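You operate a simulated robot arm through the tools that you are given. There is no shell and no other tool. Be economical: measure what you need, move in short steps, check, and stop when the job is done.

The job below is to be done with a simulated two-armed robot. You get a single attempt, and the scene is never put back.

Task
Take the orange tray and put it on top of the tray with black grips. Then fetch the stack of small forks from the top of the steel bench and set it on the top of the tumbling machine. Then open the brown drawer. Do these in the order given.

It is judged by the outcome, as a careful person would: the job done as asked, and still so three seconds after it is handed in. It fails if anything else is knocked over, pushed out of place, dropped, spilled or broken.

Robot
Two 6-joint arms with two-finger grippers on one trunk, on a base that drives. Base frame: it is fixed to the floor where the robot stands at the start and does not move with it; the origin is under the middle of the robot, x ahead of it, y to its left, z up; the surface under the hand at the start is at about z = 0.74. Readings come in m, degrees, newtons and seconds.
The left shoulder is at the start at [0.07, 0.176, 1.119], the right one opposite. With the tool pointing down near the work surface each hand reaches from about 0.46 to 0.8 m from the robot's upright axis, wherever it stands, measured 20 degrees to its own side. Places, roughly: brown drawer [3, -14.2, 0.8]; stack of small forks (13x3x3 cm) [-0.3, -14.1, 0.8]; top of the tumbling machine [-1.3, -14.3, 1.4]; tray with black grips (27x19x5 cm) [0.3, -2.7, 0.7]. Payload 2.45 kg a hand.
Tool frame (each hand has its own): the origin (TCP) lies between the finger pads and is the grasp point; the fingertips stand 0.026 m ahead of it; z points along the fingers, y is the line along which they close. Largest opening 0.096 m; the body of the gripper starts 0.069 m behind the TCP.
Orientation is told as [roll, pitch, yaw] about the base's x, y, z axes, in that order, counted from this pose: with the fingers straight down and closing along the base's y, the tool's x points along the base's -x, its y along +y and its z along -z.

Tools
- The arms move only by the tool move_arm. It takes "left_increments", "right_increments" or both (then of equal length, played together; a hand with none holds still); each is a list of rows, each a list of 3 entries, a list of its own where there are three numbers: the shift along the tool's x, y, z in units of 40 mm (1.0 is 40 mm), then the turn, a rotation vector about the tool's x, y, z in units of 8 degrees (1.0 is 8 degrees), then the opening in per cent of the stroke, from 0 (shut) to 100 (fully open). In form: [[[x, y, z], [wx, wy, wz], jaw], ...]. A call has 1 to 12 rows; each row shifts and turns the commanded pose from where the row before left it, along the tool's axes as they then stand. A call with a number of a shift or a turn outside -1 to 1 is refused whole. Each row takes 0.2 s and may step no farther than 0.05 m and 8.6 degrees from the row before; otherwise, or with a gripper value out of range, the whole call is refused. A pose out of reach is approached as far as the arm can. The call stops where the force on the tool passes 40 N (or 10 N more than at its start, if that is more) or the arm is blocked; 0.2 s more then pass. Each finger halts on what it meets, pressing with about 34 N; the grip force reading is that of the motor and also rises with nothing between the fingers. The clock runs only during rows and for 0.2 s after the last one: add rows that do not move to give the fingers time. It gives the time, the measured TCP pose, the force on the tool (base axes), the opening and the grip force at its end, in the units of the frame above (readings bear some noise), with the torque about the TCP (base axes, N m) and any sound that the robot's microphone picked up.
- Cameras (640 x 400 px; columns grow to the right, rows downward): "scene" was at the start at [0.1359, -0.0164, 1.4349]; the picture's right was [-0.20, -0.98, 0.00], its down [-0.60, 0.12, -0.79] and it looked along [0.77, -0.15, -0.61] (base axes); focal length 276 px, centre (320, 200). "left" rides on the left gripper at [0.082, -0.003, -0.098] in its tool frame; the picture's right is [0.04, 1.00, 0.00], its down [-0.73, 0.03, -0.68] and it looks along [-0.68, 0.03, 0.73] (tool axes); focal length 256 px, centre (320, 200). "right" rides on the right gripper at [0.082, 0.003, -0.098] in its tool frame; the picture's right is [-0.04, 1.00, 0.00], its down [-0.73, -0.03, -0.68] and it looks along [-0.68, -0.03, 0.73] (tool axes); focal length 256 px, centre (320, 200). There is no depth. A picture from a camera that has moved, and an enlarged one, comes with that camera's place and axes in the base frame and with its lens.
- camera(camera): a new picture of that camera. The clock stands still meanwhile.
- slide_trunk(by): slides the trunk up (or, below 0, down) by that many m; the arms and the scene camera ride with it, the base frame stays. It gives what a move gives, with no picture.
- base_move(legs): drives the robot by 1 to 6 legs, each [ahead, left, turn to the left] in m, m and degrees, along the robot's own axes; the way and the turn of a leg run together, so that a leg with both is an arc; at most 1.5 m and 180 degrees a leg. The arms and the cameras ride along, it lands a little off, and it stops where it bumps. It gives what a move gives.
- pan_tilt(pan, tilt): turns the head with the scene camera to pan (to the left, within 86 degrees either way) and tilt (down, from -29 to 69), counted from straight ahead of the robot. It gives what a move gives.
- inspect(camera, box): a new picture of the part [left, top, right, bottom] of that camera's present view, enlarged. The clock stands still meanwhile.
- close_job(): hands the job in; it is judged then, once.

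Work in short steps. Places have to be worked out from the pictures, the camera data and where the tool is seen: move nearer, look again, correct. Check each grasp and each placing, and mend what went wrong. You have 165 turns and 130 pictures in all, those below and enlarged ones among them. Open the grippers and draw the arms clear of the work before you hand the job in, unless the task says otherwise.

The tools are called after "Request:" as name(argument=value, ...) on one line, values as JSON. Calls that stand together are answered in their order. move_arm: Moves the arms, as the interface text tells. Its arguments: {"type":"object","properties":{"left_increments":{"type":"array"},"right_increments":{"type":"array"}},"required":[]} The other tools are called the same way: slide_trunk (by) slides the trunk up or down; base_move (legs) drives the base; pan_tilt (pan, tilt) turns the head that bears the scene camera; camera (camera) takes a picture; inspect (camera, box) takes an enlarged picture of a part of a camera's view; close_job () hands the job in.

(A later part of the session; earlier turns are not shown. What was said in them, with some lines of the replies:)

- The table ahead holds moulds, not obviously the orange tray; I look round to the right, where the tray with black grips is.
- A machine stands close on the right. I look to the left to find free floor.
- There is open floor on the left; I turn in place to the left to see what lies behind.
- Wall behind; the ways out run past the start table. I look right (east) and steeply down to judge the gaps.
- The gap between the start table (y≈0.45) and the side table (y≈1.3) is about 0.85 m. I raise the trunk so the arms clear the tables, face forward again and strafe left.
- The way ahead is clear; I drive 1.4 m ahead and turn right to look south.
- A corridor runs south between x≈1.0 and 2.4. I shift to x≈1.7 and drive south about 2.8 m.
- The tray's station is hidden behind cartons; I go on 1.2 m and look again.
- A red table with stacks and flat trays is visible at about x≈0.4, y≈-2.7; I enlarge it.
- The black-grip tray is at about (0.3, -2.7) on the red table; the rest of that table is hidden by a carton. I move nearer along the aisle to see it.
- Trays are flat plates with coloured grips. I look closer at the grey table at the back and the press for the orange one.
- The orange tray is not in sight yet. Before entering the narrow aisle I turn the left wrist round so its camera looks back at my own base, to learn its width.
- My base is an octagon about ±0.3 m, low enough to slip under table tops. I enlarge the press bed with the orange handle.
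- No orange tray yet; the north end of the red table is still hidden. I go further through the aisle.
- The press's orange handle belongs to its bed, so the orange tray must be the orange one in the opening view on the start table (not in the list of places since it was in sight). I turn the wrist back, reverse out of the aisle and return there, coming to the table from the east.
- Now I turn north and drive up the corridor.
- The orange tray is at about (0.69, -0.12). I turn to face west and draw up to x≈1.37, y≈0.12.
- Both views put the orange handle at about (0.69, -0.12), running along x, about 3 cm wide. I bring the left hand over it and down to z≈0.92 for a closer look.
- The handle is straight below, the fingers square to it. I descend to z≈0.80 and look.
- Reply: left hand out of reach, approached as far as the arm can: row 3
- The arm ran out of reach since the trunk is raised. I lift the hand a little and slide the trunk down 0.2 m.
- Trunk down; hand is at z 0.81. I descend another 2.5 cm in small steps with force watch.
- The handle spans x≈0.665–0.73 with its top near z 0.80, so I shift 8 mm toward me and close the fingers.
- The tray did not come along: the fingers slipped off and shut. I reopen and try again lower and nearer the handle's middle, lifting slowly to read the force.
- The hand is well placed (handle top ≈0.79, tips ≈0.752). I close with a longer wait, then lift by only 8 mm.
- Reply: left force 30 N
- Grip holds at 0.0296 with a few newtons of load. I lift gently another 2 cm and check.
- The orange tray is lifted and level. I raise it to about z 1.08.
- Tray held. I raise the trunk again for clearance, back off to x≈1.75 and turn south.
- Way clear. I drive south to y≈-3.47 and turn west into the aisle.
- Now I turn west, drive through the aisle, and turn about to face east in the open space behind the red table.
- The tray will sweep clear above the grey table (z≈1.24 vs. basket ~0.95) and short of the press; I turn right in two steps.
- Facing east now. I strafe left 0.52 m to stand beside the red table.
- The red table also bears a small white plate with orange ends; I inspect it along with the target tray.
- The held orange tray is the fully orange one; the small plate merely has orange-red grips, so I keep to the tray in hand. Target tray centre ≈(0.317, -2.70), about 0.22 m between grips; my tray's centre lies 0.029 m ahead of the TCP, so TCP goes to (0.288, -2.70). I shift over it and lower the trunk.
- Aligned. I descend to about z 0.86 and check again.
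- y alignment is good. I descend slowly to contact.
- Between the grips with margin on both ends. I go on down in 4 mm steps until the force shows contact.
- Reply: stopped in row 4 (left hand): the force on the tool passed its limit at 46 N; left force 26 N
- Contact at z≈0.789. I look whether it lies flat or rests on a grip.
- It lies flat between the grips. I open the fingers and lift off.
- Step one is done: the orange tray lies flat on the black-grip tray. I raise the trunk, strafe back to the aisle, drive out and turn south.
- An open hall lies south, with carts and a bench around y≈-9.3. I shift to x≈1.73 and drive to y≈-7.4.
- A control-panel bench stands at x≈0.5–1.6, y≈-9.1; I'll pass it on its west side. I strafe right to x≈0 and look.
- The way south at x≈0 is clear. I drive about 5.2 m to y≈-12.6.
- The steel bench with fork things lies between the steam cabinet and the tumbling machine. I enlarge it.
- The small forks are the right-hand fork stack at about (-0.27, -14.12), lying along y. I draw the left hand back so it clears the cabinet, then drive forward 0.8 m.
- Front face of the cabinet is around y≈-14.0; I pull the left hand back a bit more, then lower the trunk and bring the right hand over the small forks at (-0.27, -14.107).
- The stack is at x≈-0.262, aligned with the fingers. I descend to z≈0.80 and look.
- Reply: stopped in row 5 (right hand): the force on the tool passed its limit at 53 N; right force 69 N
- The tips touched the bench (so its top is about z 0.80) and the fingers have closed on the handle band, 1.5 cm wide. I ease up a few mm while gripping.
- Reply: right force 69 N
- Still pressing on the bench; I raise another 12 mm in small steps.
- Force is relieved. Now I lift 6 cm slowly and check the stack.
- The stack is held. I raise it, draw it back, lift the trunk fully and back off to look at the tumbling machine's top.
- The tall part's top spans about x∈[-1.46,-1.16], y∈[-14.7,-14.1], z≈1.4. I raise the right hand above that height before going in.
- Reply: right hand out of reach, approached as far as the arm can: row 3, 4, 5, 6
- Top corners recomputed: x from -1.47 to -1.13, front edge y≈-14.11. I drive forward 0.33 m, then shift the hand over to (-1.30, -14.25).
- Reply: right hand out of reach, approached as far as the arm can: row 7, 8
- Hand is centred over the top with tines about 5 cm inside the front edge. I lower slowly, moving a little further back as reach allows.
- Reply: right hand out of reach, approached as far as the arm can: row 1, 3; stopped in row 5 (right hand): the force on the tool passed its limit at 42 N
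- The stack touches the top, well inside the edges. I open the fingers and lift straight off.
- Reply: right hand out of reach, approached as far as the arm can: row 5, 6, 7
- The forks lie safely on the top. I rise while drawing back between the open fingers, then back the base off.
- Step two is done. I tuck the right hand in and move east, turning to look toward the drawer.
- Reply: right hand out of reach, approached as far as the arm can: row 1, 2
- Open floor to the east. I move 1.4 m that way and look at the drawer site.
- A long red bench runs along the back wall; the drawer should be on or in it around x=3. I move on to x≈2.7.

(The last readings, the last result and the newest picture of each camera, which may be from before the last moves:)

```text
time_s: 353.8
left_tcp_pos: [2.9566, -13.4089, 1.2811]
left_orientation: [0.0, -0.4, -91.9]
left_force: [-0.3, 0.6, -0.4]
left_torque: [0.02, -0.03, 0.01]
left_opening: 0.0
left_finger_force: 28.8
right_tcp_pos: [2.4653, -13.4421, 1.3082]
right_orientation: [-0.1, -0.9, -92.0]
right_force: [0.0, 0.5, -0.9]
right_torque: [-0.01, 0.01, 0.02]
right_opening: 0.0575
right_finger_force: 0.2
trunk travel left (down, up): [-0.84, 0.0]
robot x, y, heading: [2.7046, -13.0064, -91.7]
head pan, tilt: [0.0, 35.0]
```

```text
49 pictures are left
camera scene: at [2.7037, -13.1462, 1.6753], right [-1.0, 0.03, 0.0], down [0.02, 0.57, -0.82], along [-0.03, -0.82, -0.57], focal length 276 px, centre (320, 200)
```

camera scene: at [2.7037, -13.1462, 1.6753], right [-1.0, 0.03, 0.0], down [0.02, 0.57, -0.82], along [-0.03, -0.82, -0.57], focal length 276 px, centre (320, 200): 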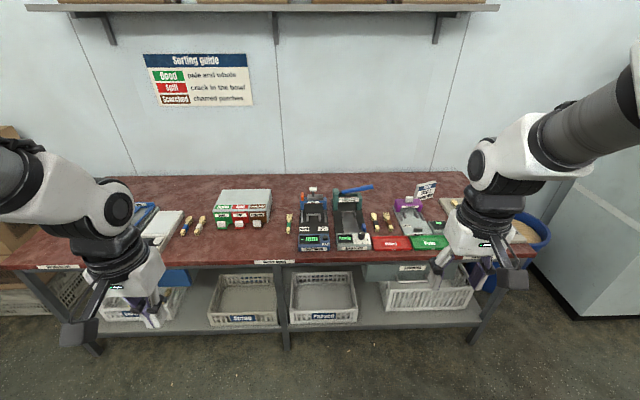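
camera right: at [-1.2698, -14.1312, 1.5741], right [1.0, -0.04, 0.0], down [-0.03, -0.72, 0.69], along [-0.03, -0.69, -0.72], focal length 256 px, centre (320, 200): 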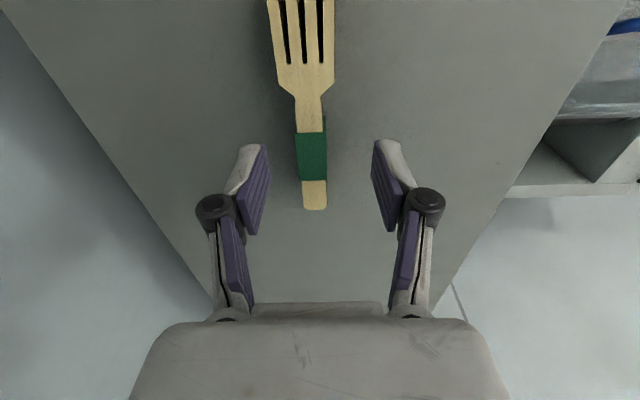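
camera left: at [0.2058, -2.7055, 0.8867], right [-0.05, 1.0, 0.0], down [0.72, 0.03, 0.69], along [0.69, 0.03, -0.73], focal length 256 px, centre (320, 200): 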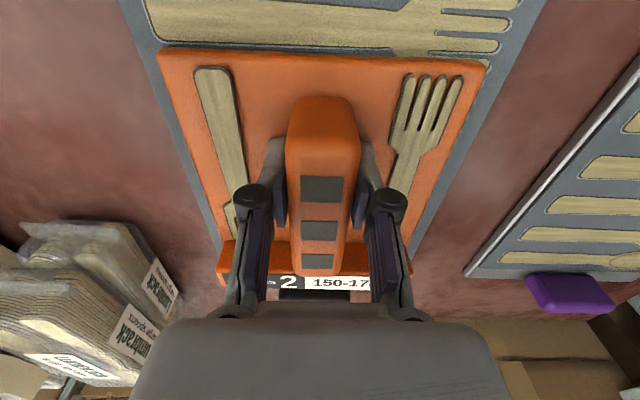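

The small cabinet at (245,210) has green, red and brown drawers; I enlarge it.

Request:
inspect(camera="scene", box=[170, 170, 310, 270])

```text
4.00 times, centred on (240, 220) of scene
camera zoom: at [2.7037, -13.1462, 1.6753], right [-1.0, 0.03, 0.0], down [0.02, 0.57, -0.82], along [-0.03, -0.82, -0.57], focal length 1103 px, centre (640, 120)
```

zoom: 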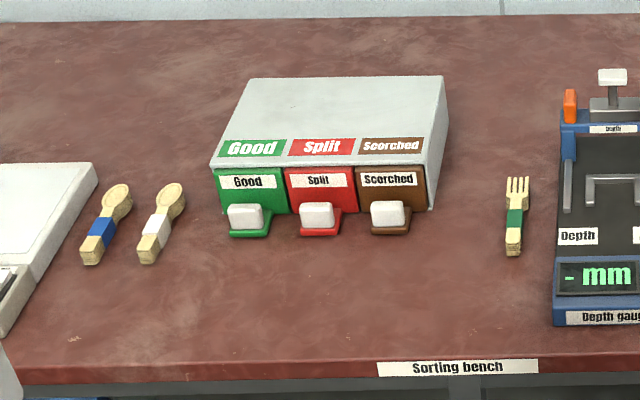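

The brown "Scorched" drawer has a white knob at about (2.98, -14.225). I drive up to y≈-13.55 and lower the trunk, using the left hand.

Request:
base_move(legs=[[0.3, 0.03, 1.8], [0.23, 0, 0]])

Request:
slide_trunk(by=-0.236)

Request:
pan_tilt(pan=15, tilt=45)

Request:
camera(camera="scene")

Request:
camera(camera="left")

```text
time_s: 357.2
left_tcp_pos: [2.9906, -13.9299, 1.283]
left_orientation: [0.0, -0.7, -90.4]
left_force: [1.0, 0.5, -0.5]
left_torque: [-0.04, 0.01, 0.0]
left_opening: 0.0002
left_finger_force: 28.1
right_tcp_pos: [2.4993, -13.9778, 1.3095]
right_orientation: [-0.1, -1.1, -90.3]
right_force: [-0.1, -0.3, 0.1]
right_torque: [-0.07, -0.01, 0.02]
right_opening: 0.0578
right_finger_force: 0.1
trunk travel left (down, up): [-0.84, 0.0]
robot x, y, heading: [2.7307, -13.54, -90.7]
head pan, tilt: [0.0, 35.0]
```

```text
time_s: 359.7
left_tcp_pos: [2.9917, -13.9345, 1.0456]
left_orientation: [0.1, -0.5, -90.3]
left_force: [0.6, -0.7, -0.2]
left_torque: [0.01, -0.01, 0.03]
left_opening: 0.0003
left_finger_force: 28.2
right_tcp_pos: [2.5008, -13.9817, 1.0717]
right_orientation: [-0.1, -0.9, -90.3]
right_force: [0.3, -0.4, 0.4]
right_torque: [-0.02, -0.01, 0.01]
right_opening: 0.0576
right_finger_force: 0.0
trunk travel left (down, up): [-0.604, 0.236]
robot x, y, heading: [2.7311, -13.5421, -90.3]
head pan, tilt: [0.0, 35.0]
```

```text
time_s: 360.4
left_tcp_pos: [2.9902, -13.9343, 1.0462]
left_orientation: [0.0, -0.5, -90.4]
left_force: [0.0, -0.3, -0.3]
left_torque: [-0.03, -0.01, -0.01]
left_opening: 0.0
left_finger_force: 28.3
right_tcp_pos: [2.5011, -13.9824, 1.0736]
right_orientation: [-0.1, -0.9, -90.3]
right_force: [0.2, -0.6, -0.6]
right_torque: [-0.02, 0.03, 0.01]
right_opening: 0.0575
right_finger_force: 0.0
trunk travel left (down, up): [-0.604, 0.236]
robot x, y, heading: [2.7307, -13.542, -90.1]
head pan, tilt: [15.0, 45.0]
```

```text
47 pictures are left
camera scene: at [2.7517, -13.6699, 1.4245], right [-0.97, -0.25, 0.0], down [-0.18, 0.68, -0.71], along [0.18, -0.68, -0.71], focal length 276 px, centre (320, 200)
```

scene: 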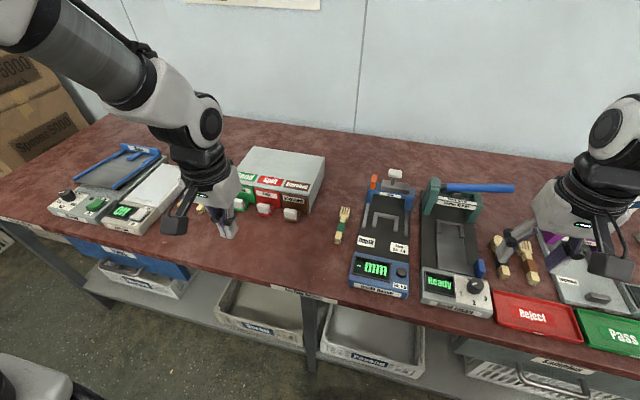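

```text
46 pictures are left
camera left: at [2.988, -13.8521, 1.1429], right [1.0, 0.03, 0.0], down [0.02, -0.73, 0.69], along [0.02, -0.69, -0.73], focal length 256 px, centre (320, 200)
```

left: 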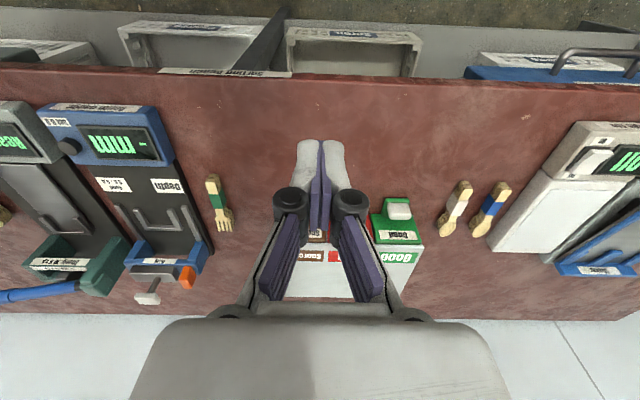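

I open the left fingers to see past them, and enlarge the cabinet.

Request:
move_arm(left_increments=[[[0, 0, 0], [0, 0, 0], 50], [[0, 0, 0], [0, 0, 0], 85], [[0, 0, 0], [0, 0, 0], 85]])

Request:
camera(camera="left")

Request:
inspect(camera="scene", box=[220, 140, 340, 240])

```text
time_s: 361.2
left_tcp_pos: [2.9907, -13.9348, 1.0457]
left_orientation: [-0.1, -0.5, -90.3]
left_force: [0.8, -0.9, -0.3]
left_torque: [0.0, -0.04, 0.01]
left_opening: 0.0814
left_finger_force: 0.0
right_tcp_pos: [2.5003, -13.9819, 1.0723]
right_orientation: [-0.1, -0.9, -90.4]
right_force: [-0.8, -0.3, 0.4]
right_torque: [0.02, -0.03, -0.01]
right_opening: 0.0578
right_finger_force: 0.2
trunk travel left (down, up): [-0.604, 0.236]
robot x, y, heading: [2.7287, -13.5442, -90.5]
head pan, tilt: [15.0, 45.0]
```

```text
45 pictures are left
camera left: at [2.9881, -13.8521, 1.1429], right [1.0, 0.03, 0.0], down [0.02, -0.73, 0.69], along [0.02, -0.69, -0.73], focal length 256 px, centre (320, 200)
```

left: 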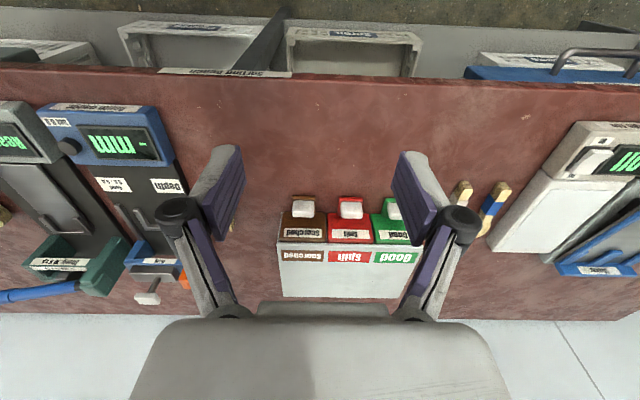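

```text
4.00 times, centred on (280, 190) of scene
camera zoom: at [2.7518, -13.6699, 1.4244], right [-0.97, -0.25, 0.0], down [-0.18, 0.68, -0.71], along [0.18, -0.68, -0.71], focal length 1103 px, centre (480, 240)
```

zoom: 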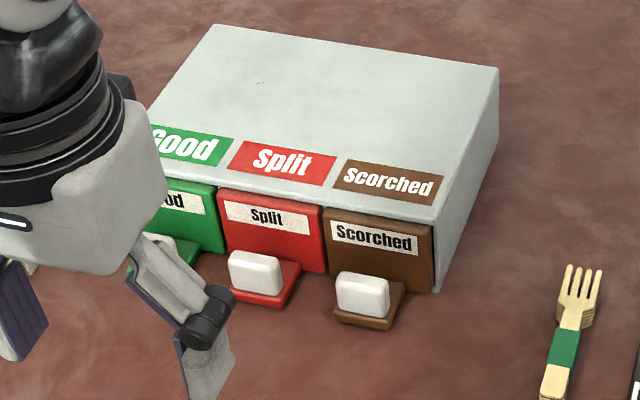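

Intersecting both views puts the knob at (2.967, -14.154, 0.843), about 3.6 cm wide on a ledge. I bring the hand above it with the opening set to about 6 cm.

Request:
move_arm(left_increments=[[[-0.85, -0.1, 0.5], [0, 0, 0], 70], [[-0.9, -0.1, 0.5], [0, 0, 0], 62], [[-0.9, -0.1, 0.5], [0, 0, 0], 62], [[-0.9, -0.1, 0.5], [0, 0, 0], 62], [[-0.9, -0.1, 0.5], [0, 0, 0], 62], [[-0.9, -0.1, 0.5], [0, 0, 0], 62], [[0, 0, 0], [0, 0, 0], 62]])

Request:
camera(camera="left")

Request:
inspect(camera="scene", box=[220, 120, 340, 220])

```text
time_s: 362.8
left_tcp_pos: [2.965, -14.1475, 0.9281]
left_orientation: [0.0, -0.5, -90.4]
left_force: [-0.5, -0.1, 0.0]
left_torque: [-0.02, -0.04, 0.0]
left_opening: 0.0596
left_finger_force: 0.0
right_tcp_pos: [2.4999, -13.9809, 1.0731]
right_orientation: [-0.1, -1.0, -90.3]
right_force: [-0.7, 0.4, -0.2]
right_torque: [-0.03, -0.03, -0.04]
right_opening: 0.0577
right_finger_force: 0.0
trunk travel left (down, up): [-0.604, 0.236]
robot x, y, heading: [2.7321, -13.5438, -90.3]
head pan, tilt: [15.0, 45.0]
```

```text
43 pictures are left
camera left: at [2.9624, -14.0653, 1.0243], right [1.0, 0.03, 0.0], down [0.02, -0.73, 0.69], along [0.02, -0.69, -0.73], focal length 256 px, centre (320, 200)
```

left: 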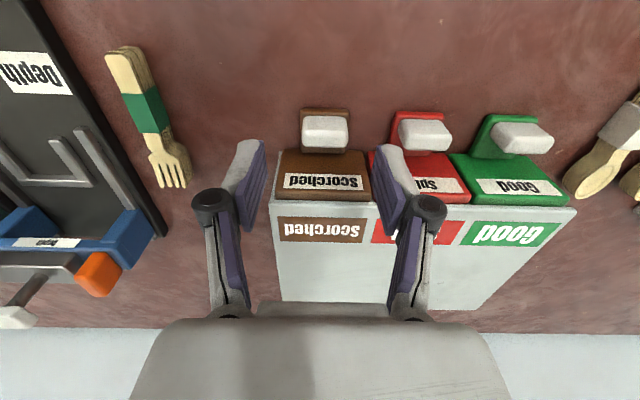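

```text
4.00 times, centred on (280, 170) of scene
camera zoom: at [2.7518, -13.6687, 1.4246], right [-0.97, -0.25, 0.0], down [-0.18, 0.68, -0.71], along [0.18, -0.68, -0.71], focal length 1103 px, centre (480, 320)
```

zoom: 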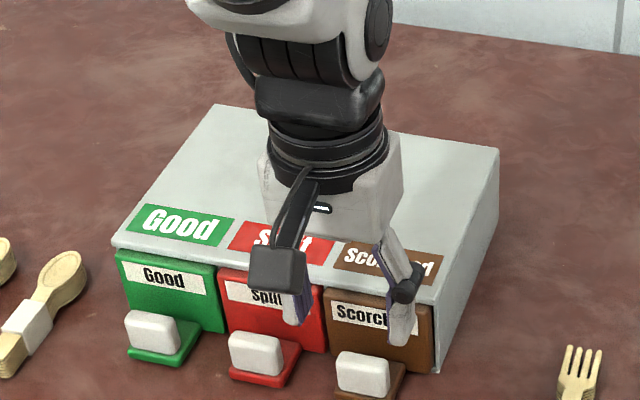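

Knob confirmed at (2.968, -14.16). I descend around it to z≈0.85.

Request:
move_arm(left_increments=[[[-0.25, 0.07, 0.4], [0, 0, 0], 62], [[0, 0, 0.5], [0, 0, 0], 62], [[0, 0, 0.5], [0, 0, 0], 62], [[0, 0, 0.3], [0, 0, 0], 62], [[0, 0, 0.2], [0, 0, 0], 62], [[0, 0, 0], [0, 0, 0], 62]])

Request:
camera(camera="left")

Request:
inspect(camera="scene", box=[220, 140, 340, 240])

```text
time_s: 364.2
left_tcp_pos: [2.9684, -14.1588, 0.852]
left_orientation: [0.1, -0.5, -90.4]
left_force: [0.4, 0.5, 0.0]
left_torque: [0.02, 0.01, 0.02]
left_opening: 0.0595
left_finger_force: 0.0
right_tcp_pos: [2.501, -13.9822, 1.0725]
right_orientation: [0.0, -0.9, -90.4]
right_force: [-0.4, -0.4, -0.1]
right_torque: [-0.02, 0.01, 0.01]
right_opening: 0.0578
right_finger_force: 0.1
trunk travel left (down, up): [-0.604, 0.236]
robot x, y, heading: [2.7304, -13.5389, -90.4]
head pan, tilt: [15.0, 45.0]
```

```text
41 pictures are left
camera left: at [2.966, -14.0774, 0.9486], right [1.0, 0.03, 0.0], down [0.02, -0.73, 0.69], along [0.02, -0.69, -0.73], focal length 256 px, centre (320, 200)
```

left: 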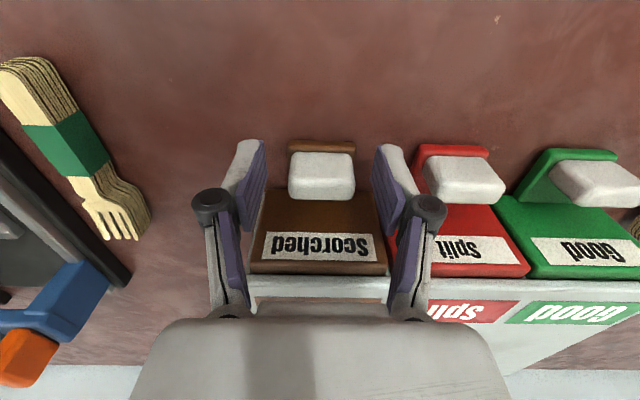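

```text
4.00 times, centred on (280, 190) of scene
camera zoom: at [2.7518, -13.67, 1.4244], right [-0.97, -0.25, 0.0], down [-0.18, 0.68, -0.71], along [0.18, -0.68, -0.71], focal length 1103 px, centre (480, 240)
```

zoom: 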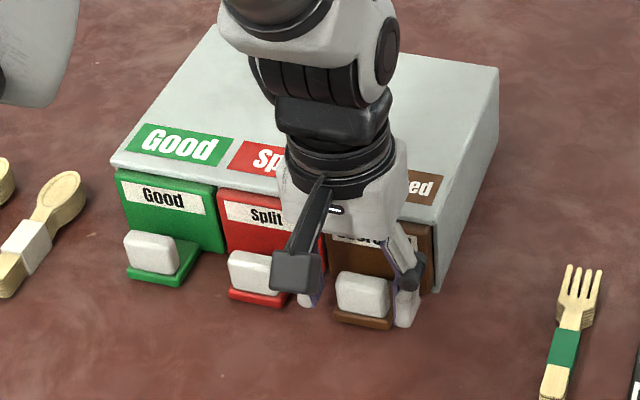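

The fingers straddle the knob properly. I close on it.

Request:
move_arm(left_increments=[[[0, 0, 0], [0, 0, 0], 40], [[0, 0, 0], [0, 0, 0], 20], [[0, 0, 0], [0, 0, 0], 0], [[0, 0, 0], [0, 0, 0], 0], [[0, 0, 0], [0, 0, 0], 0]])

```text
time_s: 365.4
left_tcp_pos: [2.9703, -14.1595, 0.8513]
left_orientation: [0.0, -0.7, -90.3]
left_force: [11.6, -0.8, 4.7]
left_torque: [0.11, -0.46, 0.29]
left_opening: 0.0378
left_finger_force: 45.1
right_tcp_pos: [2.5015, -13.9829, 1.0727]
right_orientation: [-0.2, -0.9, -90.2]
right_force: [-0.2, -0.1, 0.0]
right_torque: [0.04, 0.0, -0.02]
right_opening: 0.0573
right_finger_force: 0.1
trunk travel left (down, up): [-0.604, 0.236]
robot x, y, heading: [2.7296, -13.5406, -90.3]
head pan, tilt: [15.0, 45.0]
```

Knob gripped (3.8 cm). I pull gently toward me 4 cm and check.

Request:
move_arm(left_increments=[[[0.1, 0, 0], [0, 0, 0], 0], [[0.2, 0, 0], [0, 0, 0], 0], [[0.2, 0, 0], [0, 0, 0], 0], [[0.25, 0, 0], [0, 0, 0], 0], [[0.25, 0, 0], [0, 0, 0], 0], [[0, 0, 0], [0, 0, 0], 0]])

Request:
inspect(camera="scene", box=[220, 140, 340, 240])

```text
time_s: 366.8
left_tcp_pos: [2.9688, -14.1176, 0.8516]
left_orientation: [-0.1, -0.5, -90.4]
left_force: [20.6, -0.1, 12.1]
left_torque: [-0.03, -0.52, 0.13]
left_opening: 0.0379
left_finger_force: 44.8
right_tcp_pos: [2.5025, -13.9805, 1.074]
right_orientation: [-0.2, -0.9, -90.3]
right_force: [-0.4, 0.2, 0.3]
right_torque: [0.0, 0.0, -0.02]
right_opening: 0.0575
right_finger_force: 0.0
trunk travel left (down, up): [-0.604, 0.236]
robot x, y, heading: [2.7328, -13.5402, -90.5]
head pan, tilt: [15.0, 45.0]
```

```text
4.00 times, centred on (280, 190) of scene
camera zoom: at [2.7546, -13.6684, 1.4246], right [-0.97, -0.25, 0.0], down [-0.18, 0.68, -0.71], along [0.18, -0.68, -0.71], focal length 1103 px, centre (480, 240)
```

zoom: 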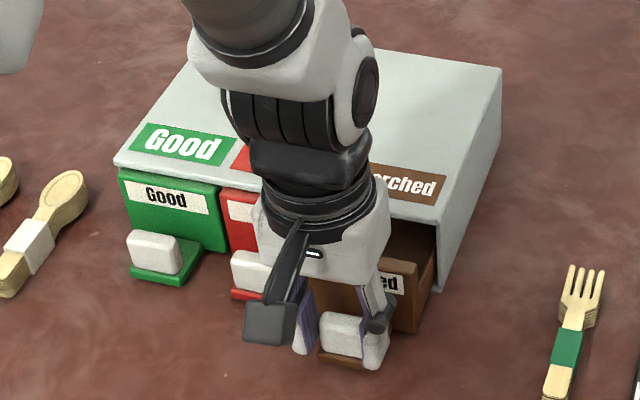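

The drawer comes out and the cabinet stays. I ease the sideways force and pull 6 cm more.

Request:
move_arm(left_increments=[[[0.1, 0.04, 0], [0, 0, 0], 0], [[0.25, 0.02, 0], [0, 0, 0], 0], [[0.25, 0, 0], [0, 0, 0], 0], [[0.25, 0, 0], [0, 0, 0], 0], [[0.25, 0, 0], [0, 0, 0], 0], [[0.25, 0, 0], [0, 0, 0], 0], [[0.15, 0, 0], [0, 0, 0], 0], [[0, 0, 0], [0, 0, 0], 0]])

Request:
inspect(camera="scene", box=[220, 140, 340, 240])

Request:
camera(camera="left")

```text
time_s: 368.6
left_tcp_pos: [2.9703, -14.0587, 0.8518]
left_orientation: [0.1, -0.7, -90.3]
left_force: [-0.7, 0.0, 16.1]
left_torque: [-1.24, 0.07, -0.01]
left_opening: 0.0376
left_finger_force: 45.1
right_tcp_pos: [2.4985, -13.9809, 1.0732]
right_orientation: [-0.1, -1.0, -90.3]
right_force: [-0.5, -0.8, 0.2]
right_torque: [-0.02, -0.03, 0.0]
right_opening: 0.0577
right_finger_force: 0.1
trunk travel left (down, up): [-0.604, 0.236]
robot x, y, heading: [2.732, -13.5431, -90.1]
head pan, tilt: [15.0, 45.0]
```

```text
4.00 times, centred on (280, 190) of scene
camera zoom: at [2.7507, -13.6678, 1.4246], right [-0.97, -0.25, 0.0], down [-0.18, 0.68, -0.71], along [0.18, -0.69, -0.71], focal length 1103 px, centre (480, 240)
```

zoom: 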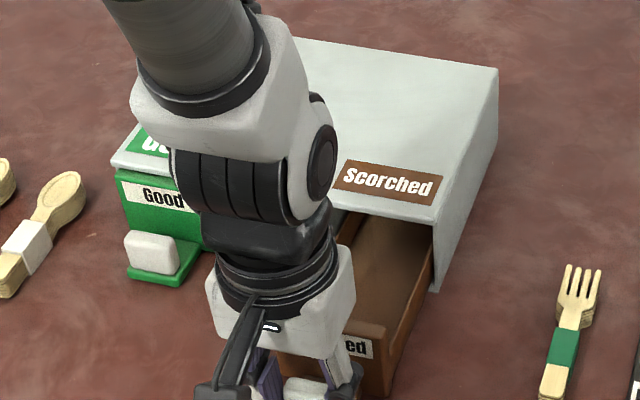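

```text
37 pictures are left
camera left: at [2.9675, -13.9765, 0.9486], right [1.0, 0.03, 0.0], down [0.02, -0.73, 0.69], along [0.02, -0.69, -0.73], focal length 256 px, centre (320, 200)
```

left: 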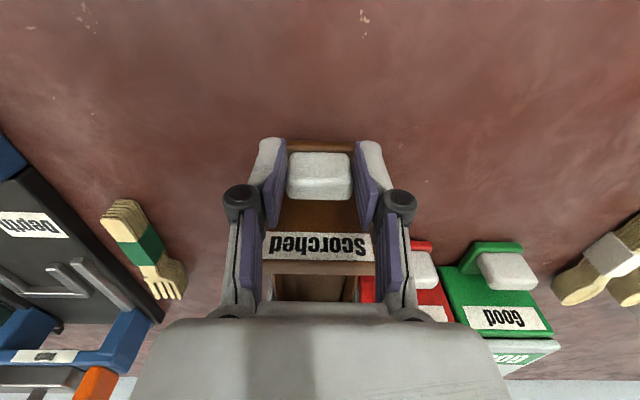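

10 cm open. I pull gently a further 3 cm to see whether a stop is reached.

Request:
move_arm(left_increments=[[[0.2, 0, -0.03], [0, 0, 0], 0], [[0.2, 0, 0], [0, 0, 0], 0], [[0.2, 0, 0], [0, 0, 0], 0], [[0.15, 0, 0], [0, 0, 0], 0], [[0, 0, 0], [0, 0, 0], 0]])

Request:
inspect(camera="scene", box=[210, 140, 340, 260])

```text
time_s: 369.8
left_tcp_pos: [2.9698, -14.0303, 0.851]
left_orientation: [0.2, -0.5, -90.4]
left_force: [-3.8, -0.1, -1.8]
left_torque: [-0.56, 0.14, 0.03]
left_opening: 0.0376
left_finger_force: 45.1
right_tcp_pos: [2.4999, -13.9813, 1.0714]
right_orientation: [-0.1, -0.9, -90.3]
right_force: [-0.8, 0.0, -0.7]
right_torque: [0.02, 0.02, 0.0]
right_opening: 0.0578
right_finger_force: 0.1
trunk travel left (down, up): [-0.604, 0.236]
robot x, y, heading: [2.7297, -13.54, -90.3]
head pan, tilt: [15.0, 45.0]
```

```text
3.33 times, centred on (275, 200) of scene
camera zoom: at [2.7515, -13.6699, 1.4243], right [-0.97, -0.25, 0.0], down [-0.18, 0.68, -0.71], along [0.18, -0.68, -0.71], focal length 919 px, centre (470, 200)
```

zoom: 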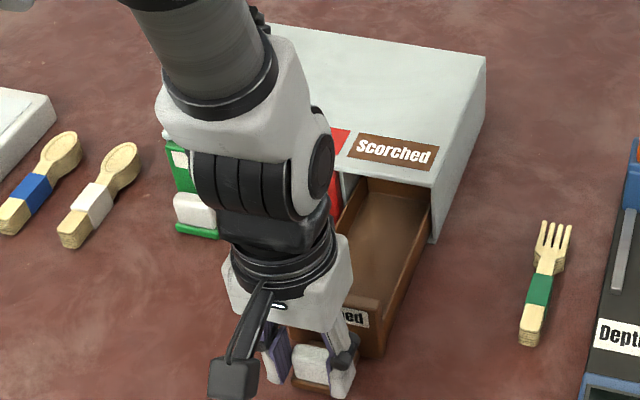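

The drawer is about 13 cm out and still borne by the cabinet. I release the knob and rise straight up.

Request:
move_arm(left_increments=[[[0, 0, 0], [0, 0, 0], 50], [[0, 0, 0], [0, 0, 0], 62], [[0, 0, 0], [0, 0, 0], 62], [[0, 0, -0.3], [0, 0, 0], 62], [[0, 0, -0.7], [0, 0, 0], 62], [[0, 0, -1], [0, 0, 0], 62], [[0, 0, -1], [0, 0, 0], 62], [[0, 0, -1], [0, 0, 0], 62], [[0, 0, -1], [0, 0, 0], 80], [[0, 0, 0], [0, 0, 0], 100]])

Request:
camera(camera="scene")

Request:
camera(camera="left")

```text
time_s: 372.0
left_tcp_pos: [2.9698, -14.0321, 1.0507]
left_orientation: [0.0, -0.5, -90.4]
left_force: [0.3, -0.1, -0.5]
left_torque: [-0.02, 0.01, -0.01]
left_opening: 0.0956
left_finger_force: 0.0
right_tcp_pos: [2.5003, -13.9838, 1.0723]
right_orientation: [0.0, -0.9, -90.3]
right_force: [-0.3, 0.6, 0.0]
right_torque: [0.0, 0.01, 0.0]
right_opening: 0.0579
right_finger_force: 0.0
trunk travel left (down, up): [-0.604, 0.236]
robot x, y, heading: [2.7296, -13.5408, -90.6]
head pan, tilt: [15.0, 45.0]
```

```text
35 pictures are left
camera scene: at [2.752, -13.6708, 1.4243], right [-0.97, -0.25, 0.0], down [-0.18, 0.68, -0.71], along [0.18, -0.68, -0.71], focal length 276 px, centre (320, 200)
```

scene: 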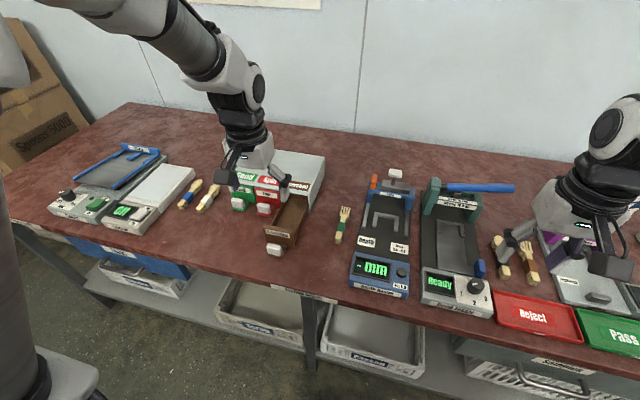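

```text
34 pictures are left
camera left: at [2.9681, -13.948, 1.1475], right [1.0, 0.03, 0.0], down [0.02, -0.73, 0.69], along [0.02, -0.68, -0.73], focal length 256 px, centre (320, 200)
```

left: 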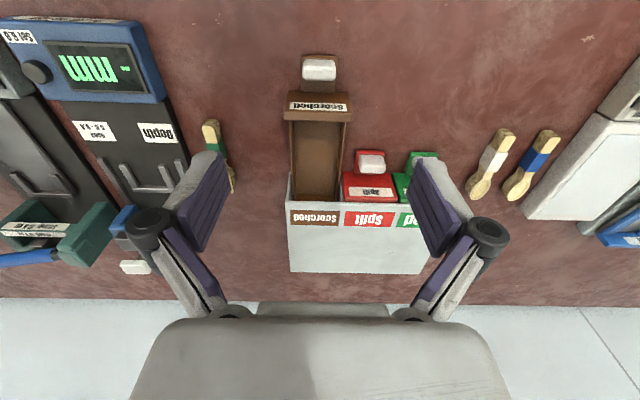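

The brown drawer stands open, the neighbours shut and nothing else moved. I raise the trunk a little and back off clear of the bench.

Request:
slide_trunk(by=0.1)

Request:
base_move(legs=[[-0.5, 0, 0]])

Request:
camera(camera="scene")

```text
time_s: 373.4
left_tcp_pos: [2.9712, -14.0287, 1.1508]
left_orientation: [0.0, -0.6, -90.4]
left_force: [0.7, 0.1, -0.3]
left_torque: [0.03, 0.0, -0.01]
left_opening: 0.0958
left_finger_force: 0.2
right_tcp_pos: [2.4996, -13.9826, 1.1727]
right_orientation: [-0.1, -0.9, -90.3]
right_force: [-0.5, -0.6, 0.0]
right_torque: [0.0, 0.02, 0.0]
right_opening: 0.0576
right_finger_force: 0.0
trunk travel left (down, up): [-0.704, 0.136]
robot x, y, heading: [2.7278, -13.542, -90.3]
head pan, tilt: [15.0, 45.0]
```

```text
time_s: 376.3
left_tcp_pos: [2.9749, -13.5275, 1.1508]
left_orientation: [-0.1, -0.5, -90.2]
left_force: [-0.2, 0.6, -0.5]
left_torque: [-0.02, 0.0, -0.01]
left_opening: 0.0958
left_finger_force: 0.1
right_tcp_pos: [2.502, -13.4822, 1.1725]
right_orientation: [0.0, -0.9, -90.1]
right_force: [0.6, -0.3, 1.2]
right_torque: [-0.03, -0.01, -0.03]
right_opening: 0.0575
right_finger_force: 0.0
trunk travel left (down, up): [-0.704, 0.136]
robot x, y, heading: [2.733, -13.0398, -89.9]
head pan, tilt: [15.0, 45.0]
```

```text
33 pictures are left
camera scene: at [2.7543, -13.1692, 1.5243], right [-0.97, -0.26, 0.0], down [-0.18, 0.68, -0.71], along [0.18, -0.68, -0.71], focal length 276 px, centre (320, 200)
```

scene: 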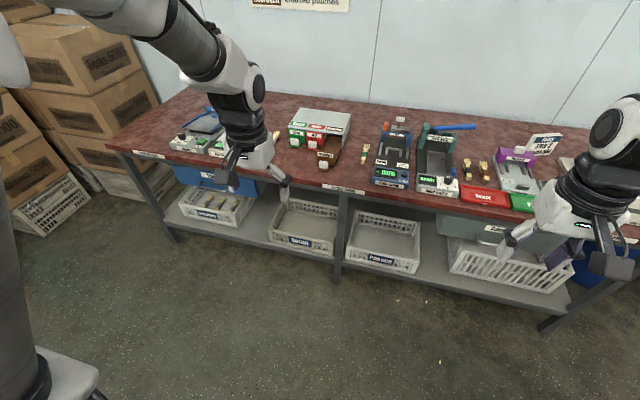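

All three parts are done in order and the arms are clear; I hand the job in.

Request:
close_job()

```text
The job is handed in.
```

I did all three parts in the order given and handed the job in; I saw nothing else knocked over or moved out of place.
- **Orange tray:** it lies flat between the grips of the tray with black grips. I took "orange tray" to mean the fully orange one on the start table, not the small white plate with orange-red grips on the red table. My first grip slipped off the handle before it lifted; the tray did not move.
- **Small forks:** the stack lies on the flat top of the tumbling machine, well inside its edges. The hand pressed on the steel bench at about 66 N while gripping the stack.
- **Brown drawer:** the "Scorched" drawer is open about 13 cm. I did not pull it to its stop.
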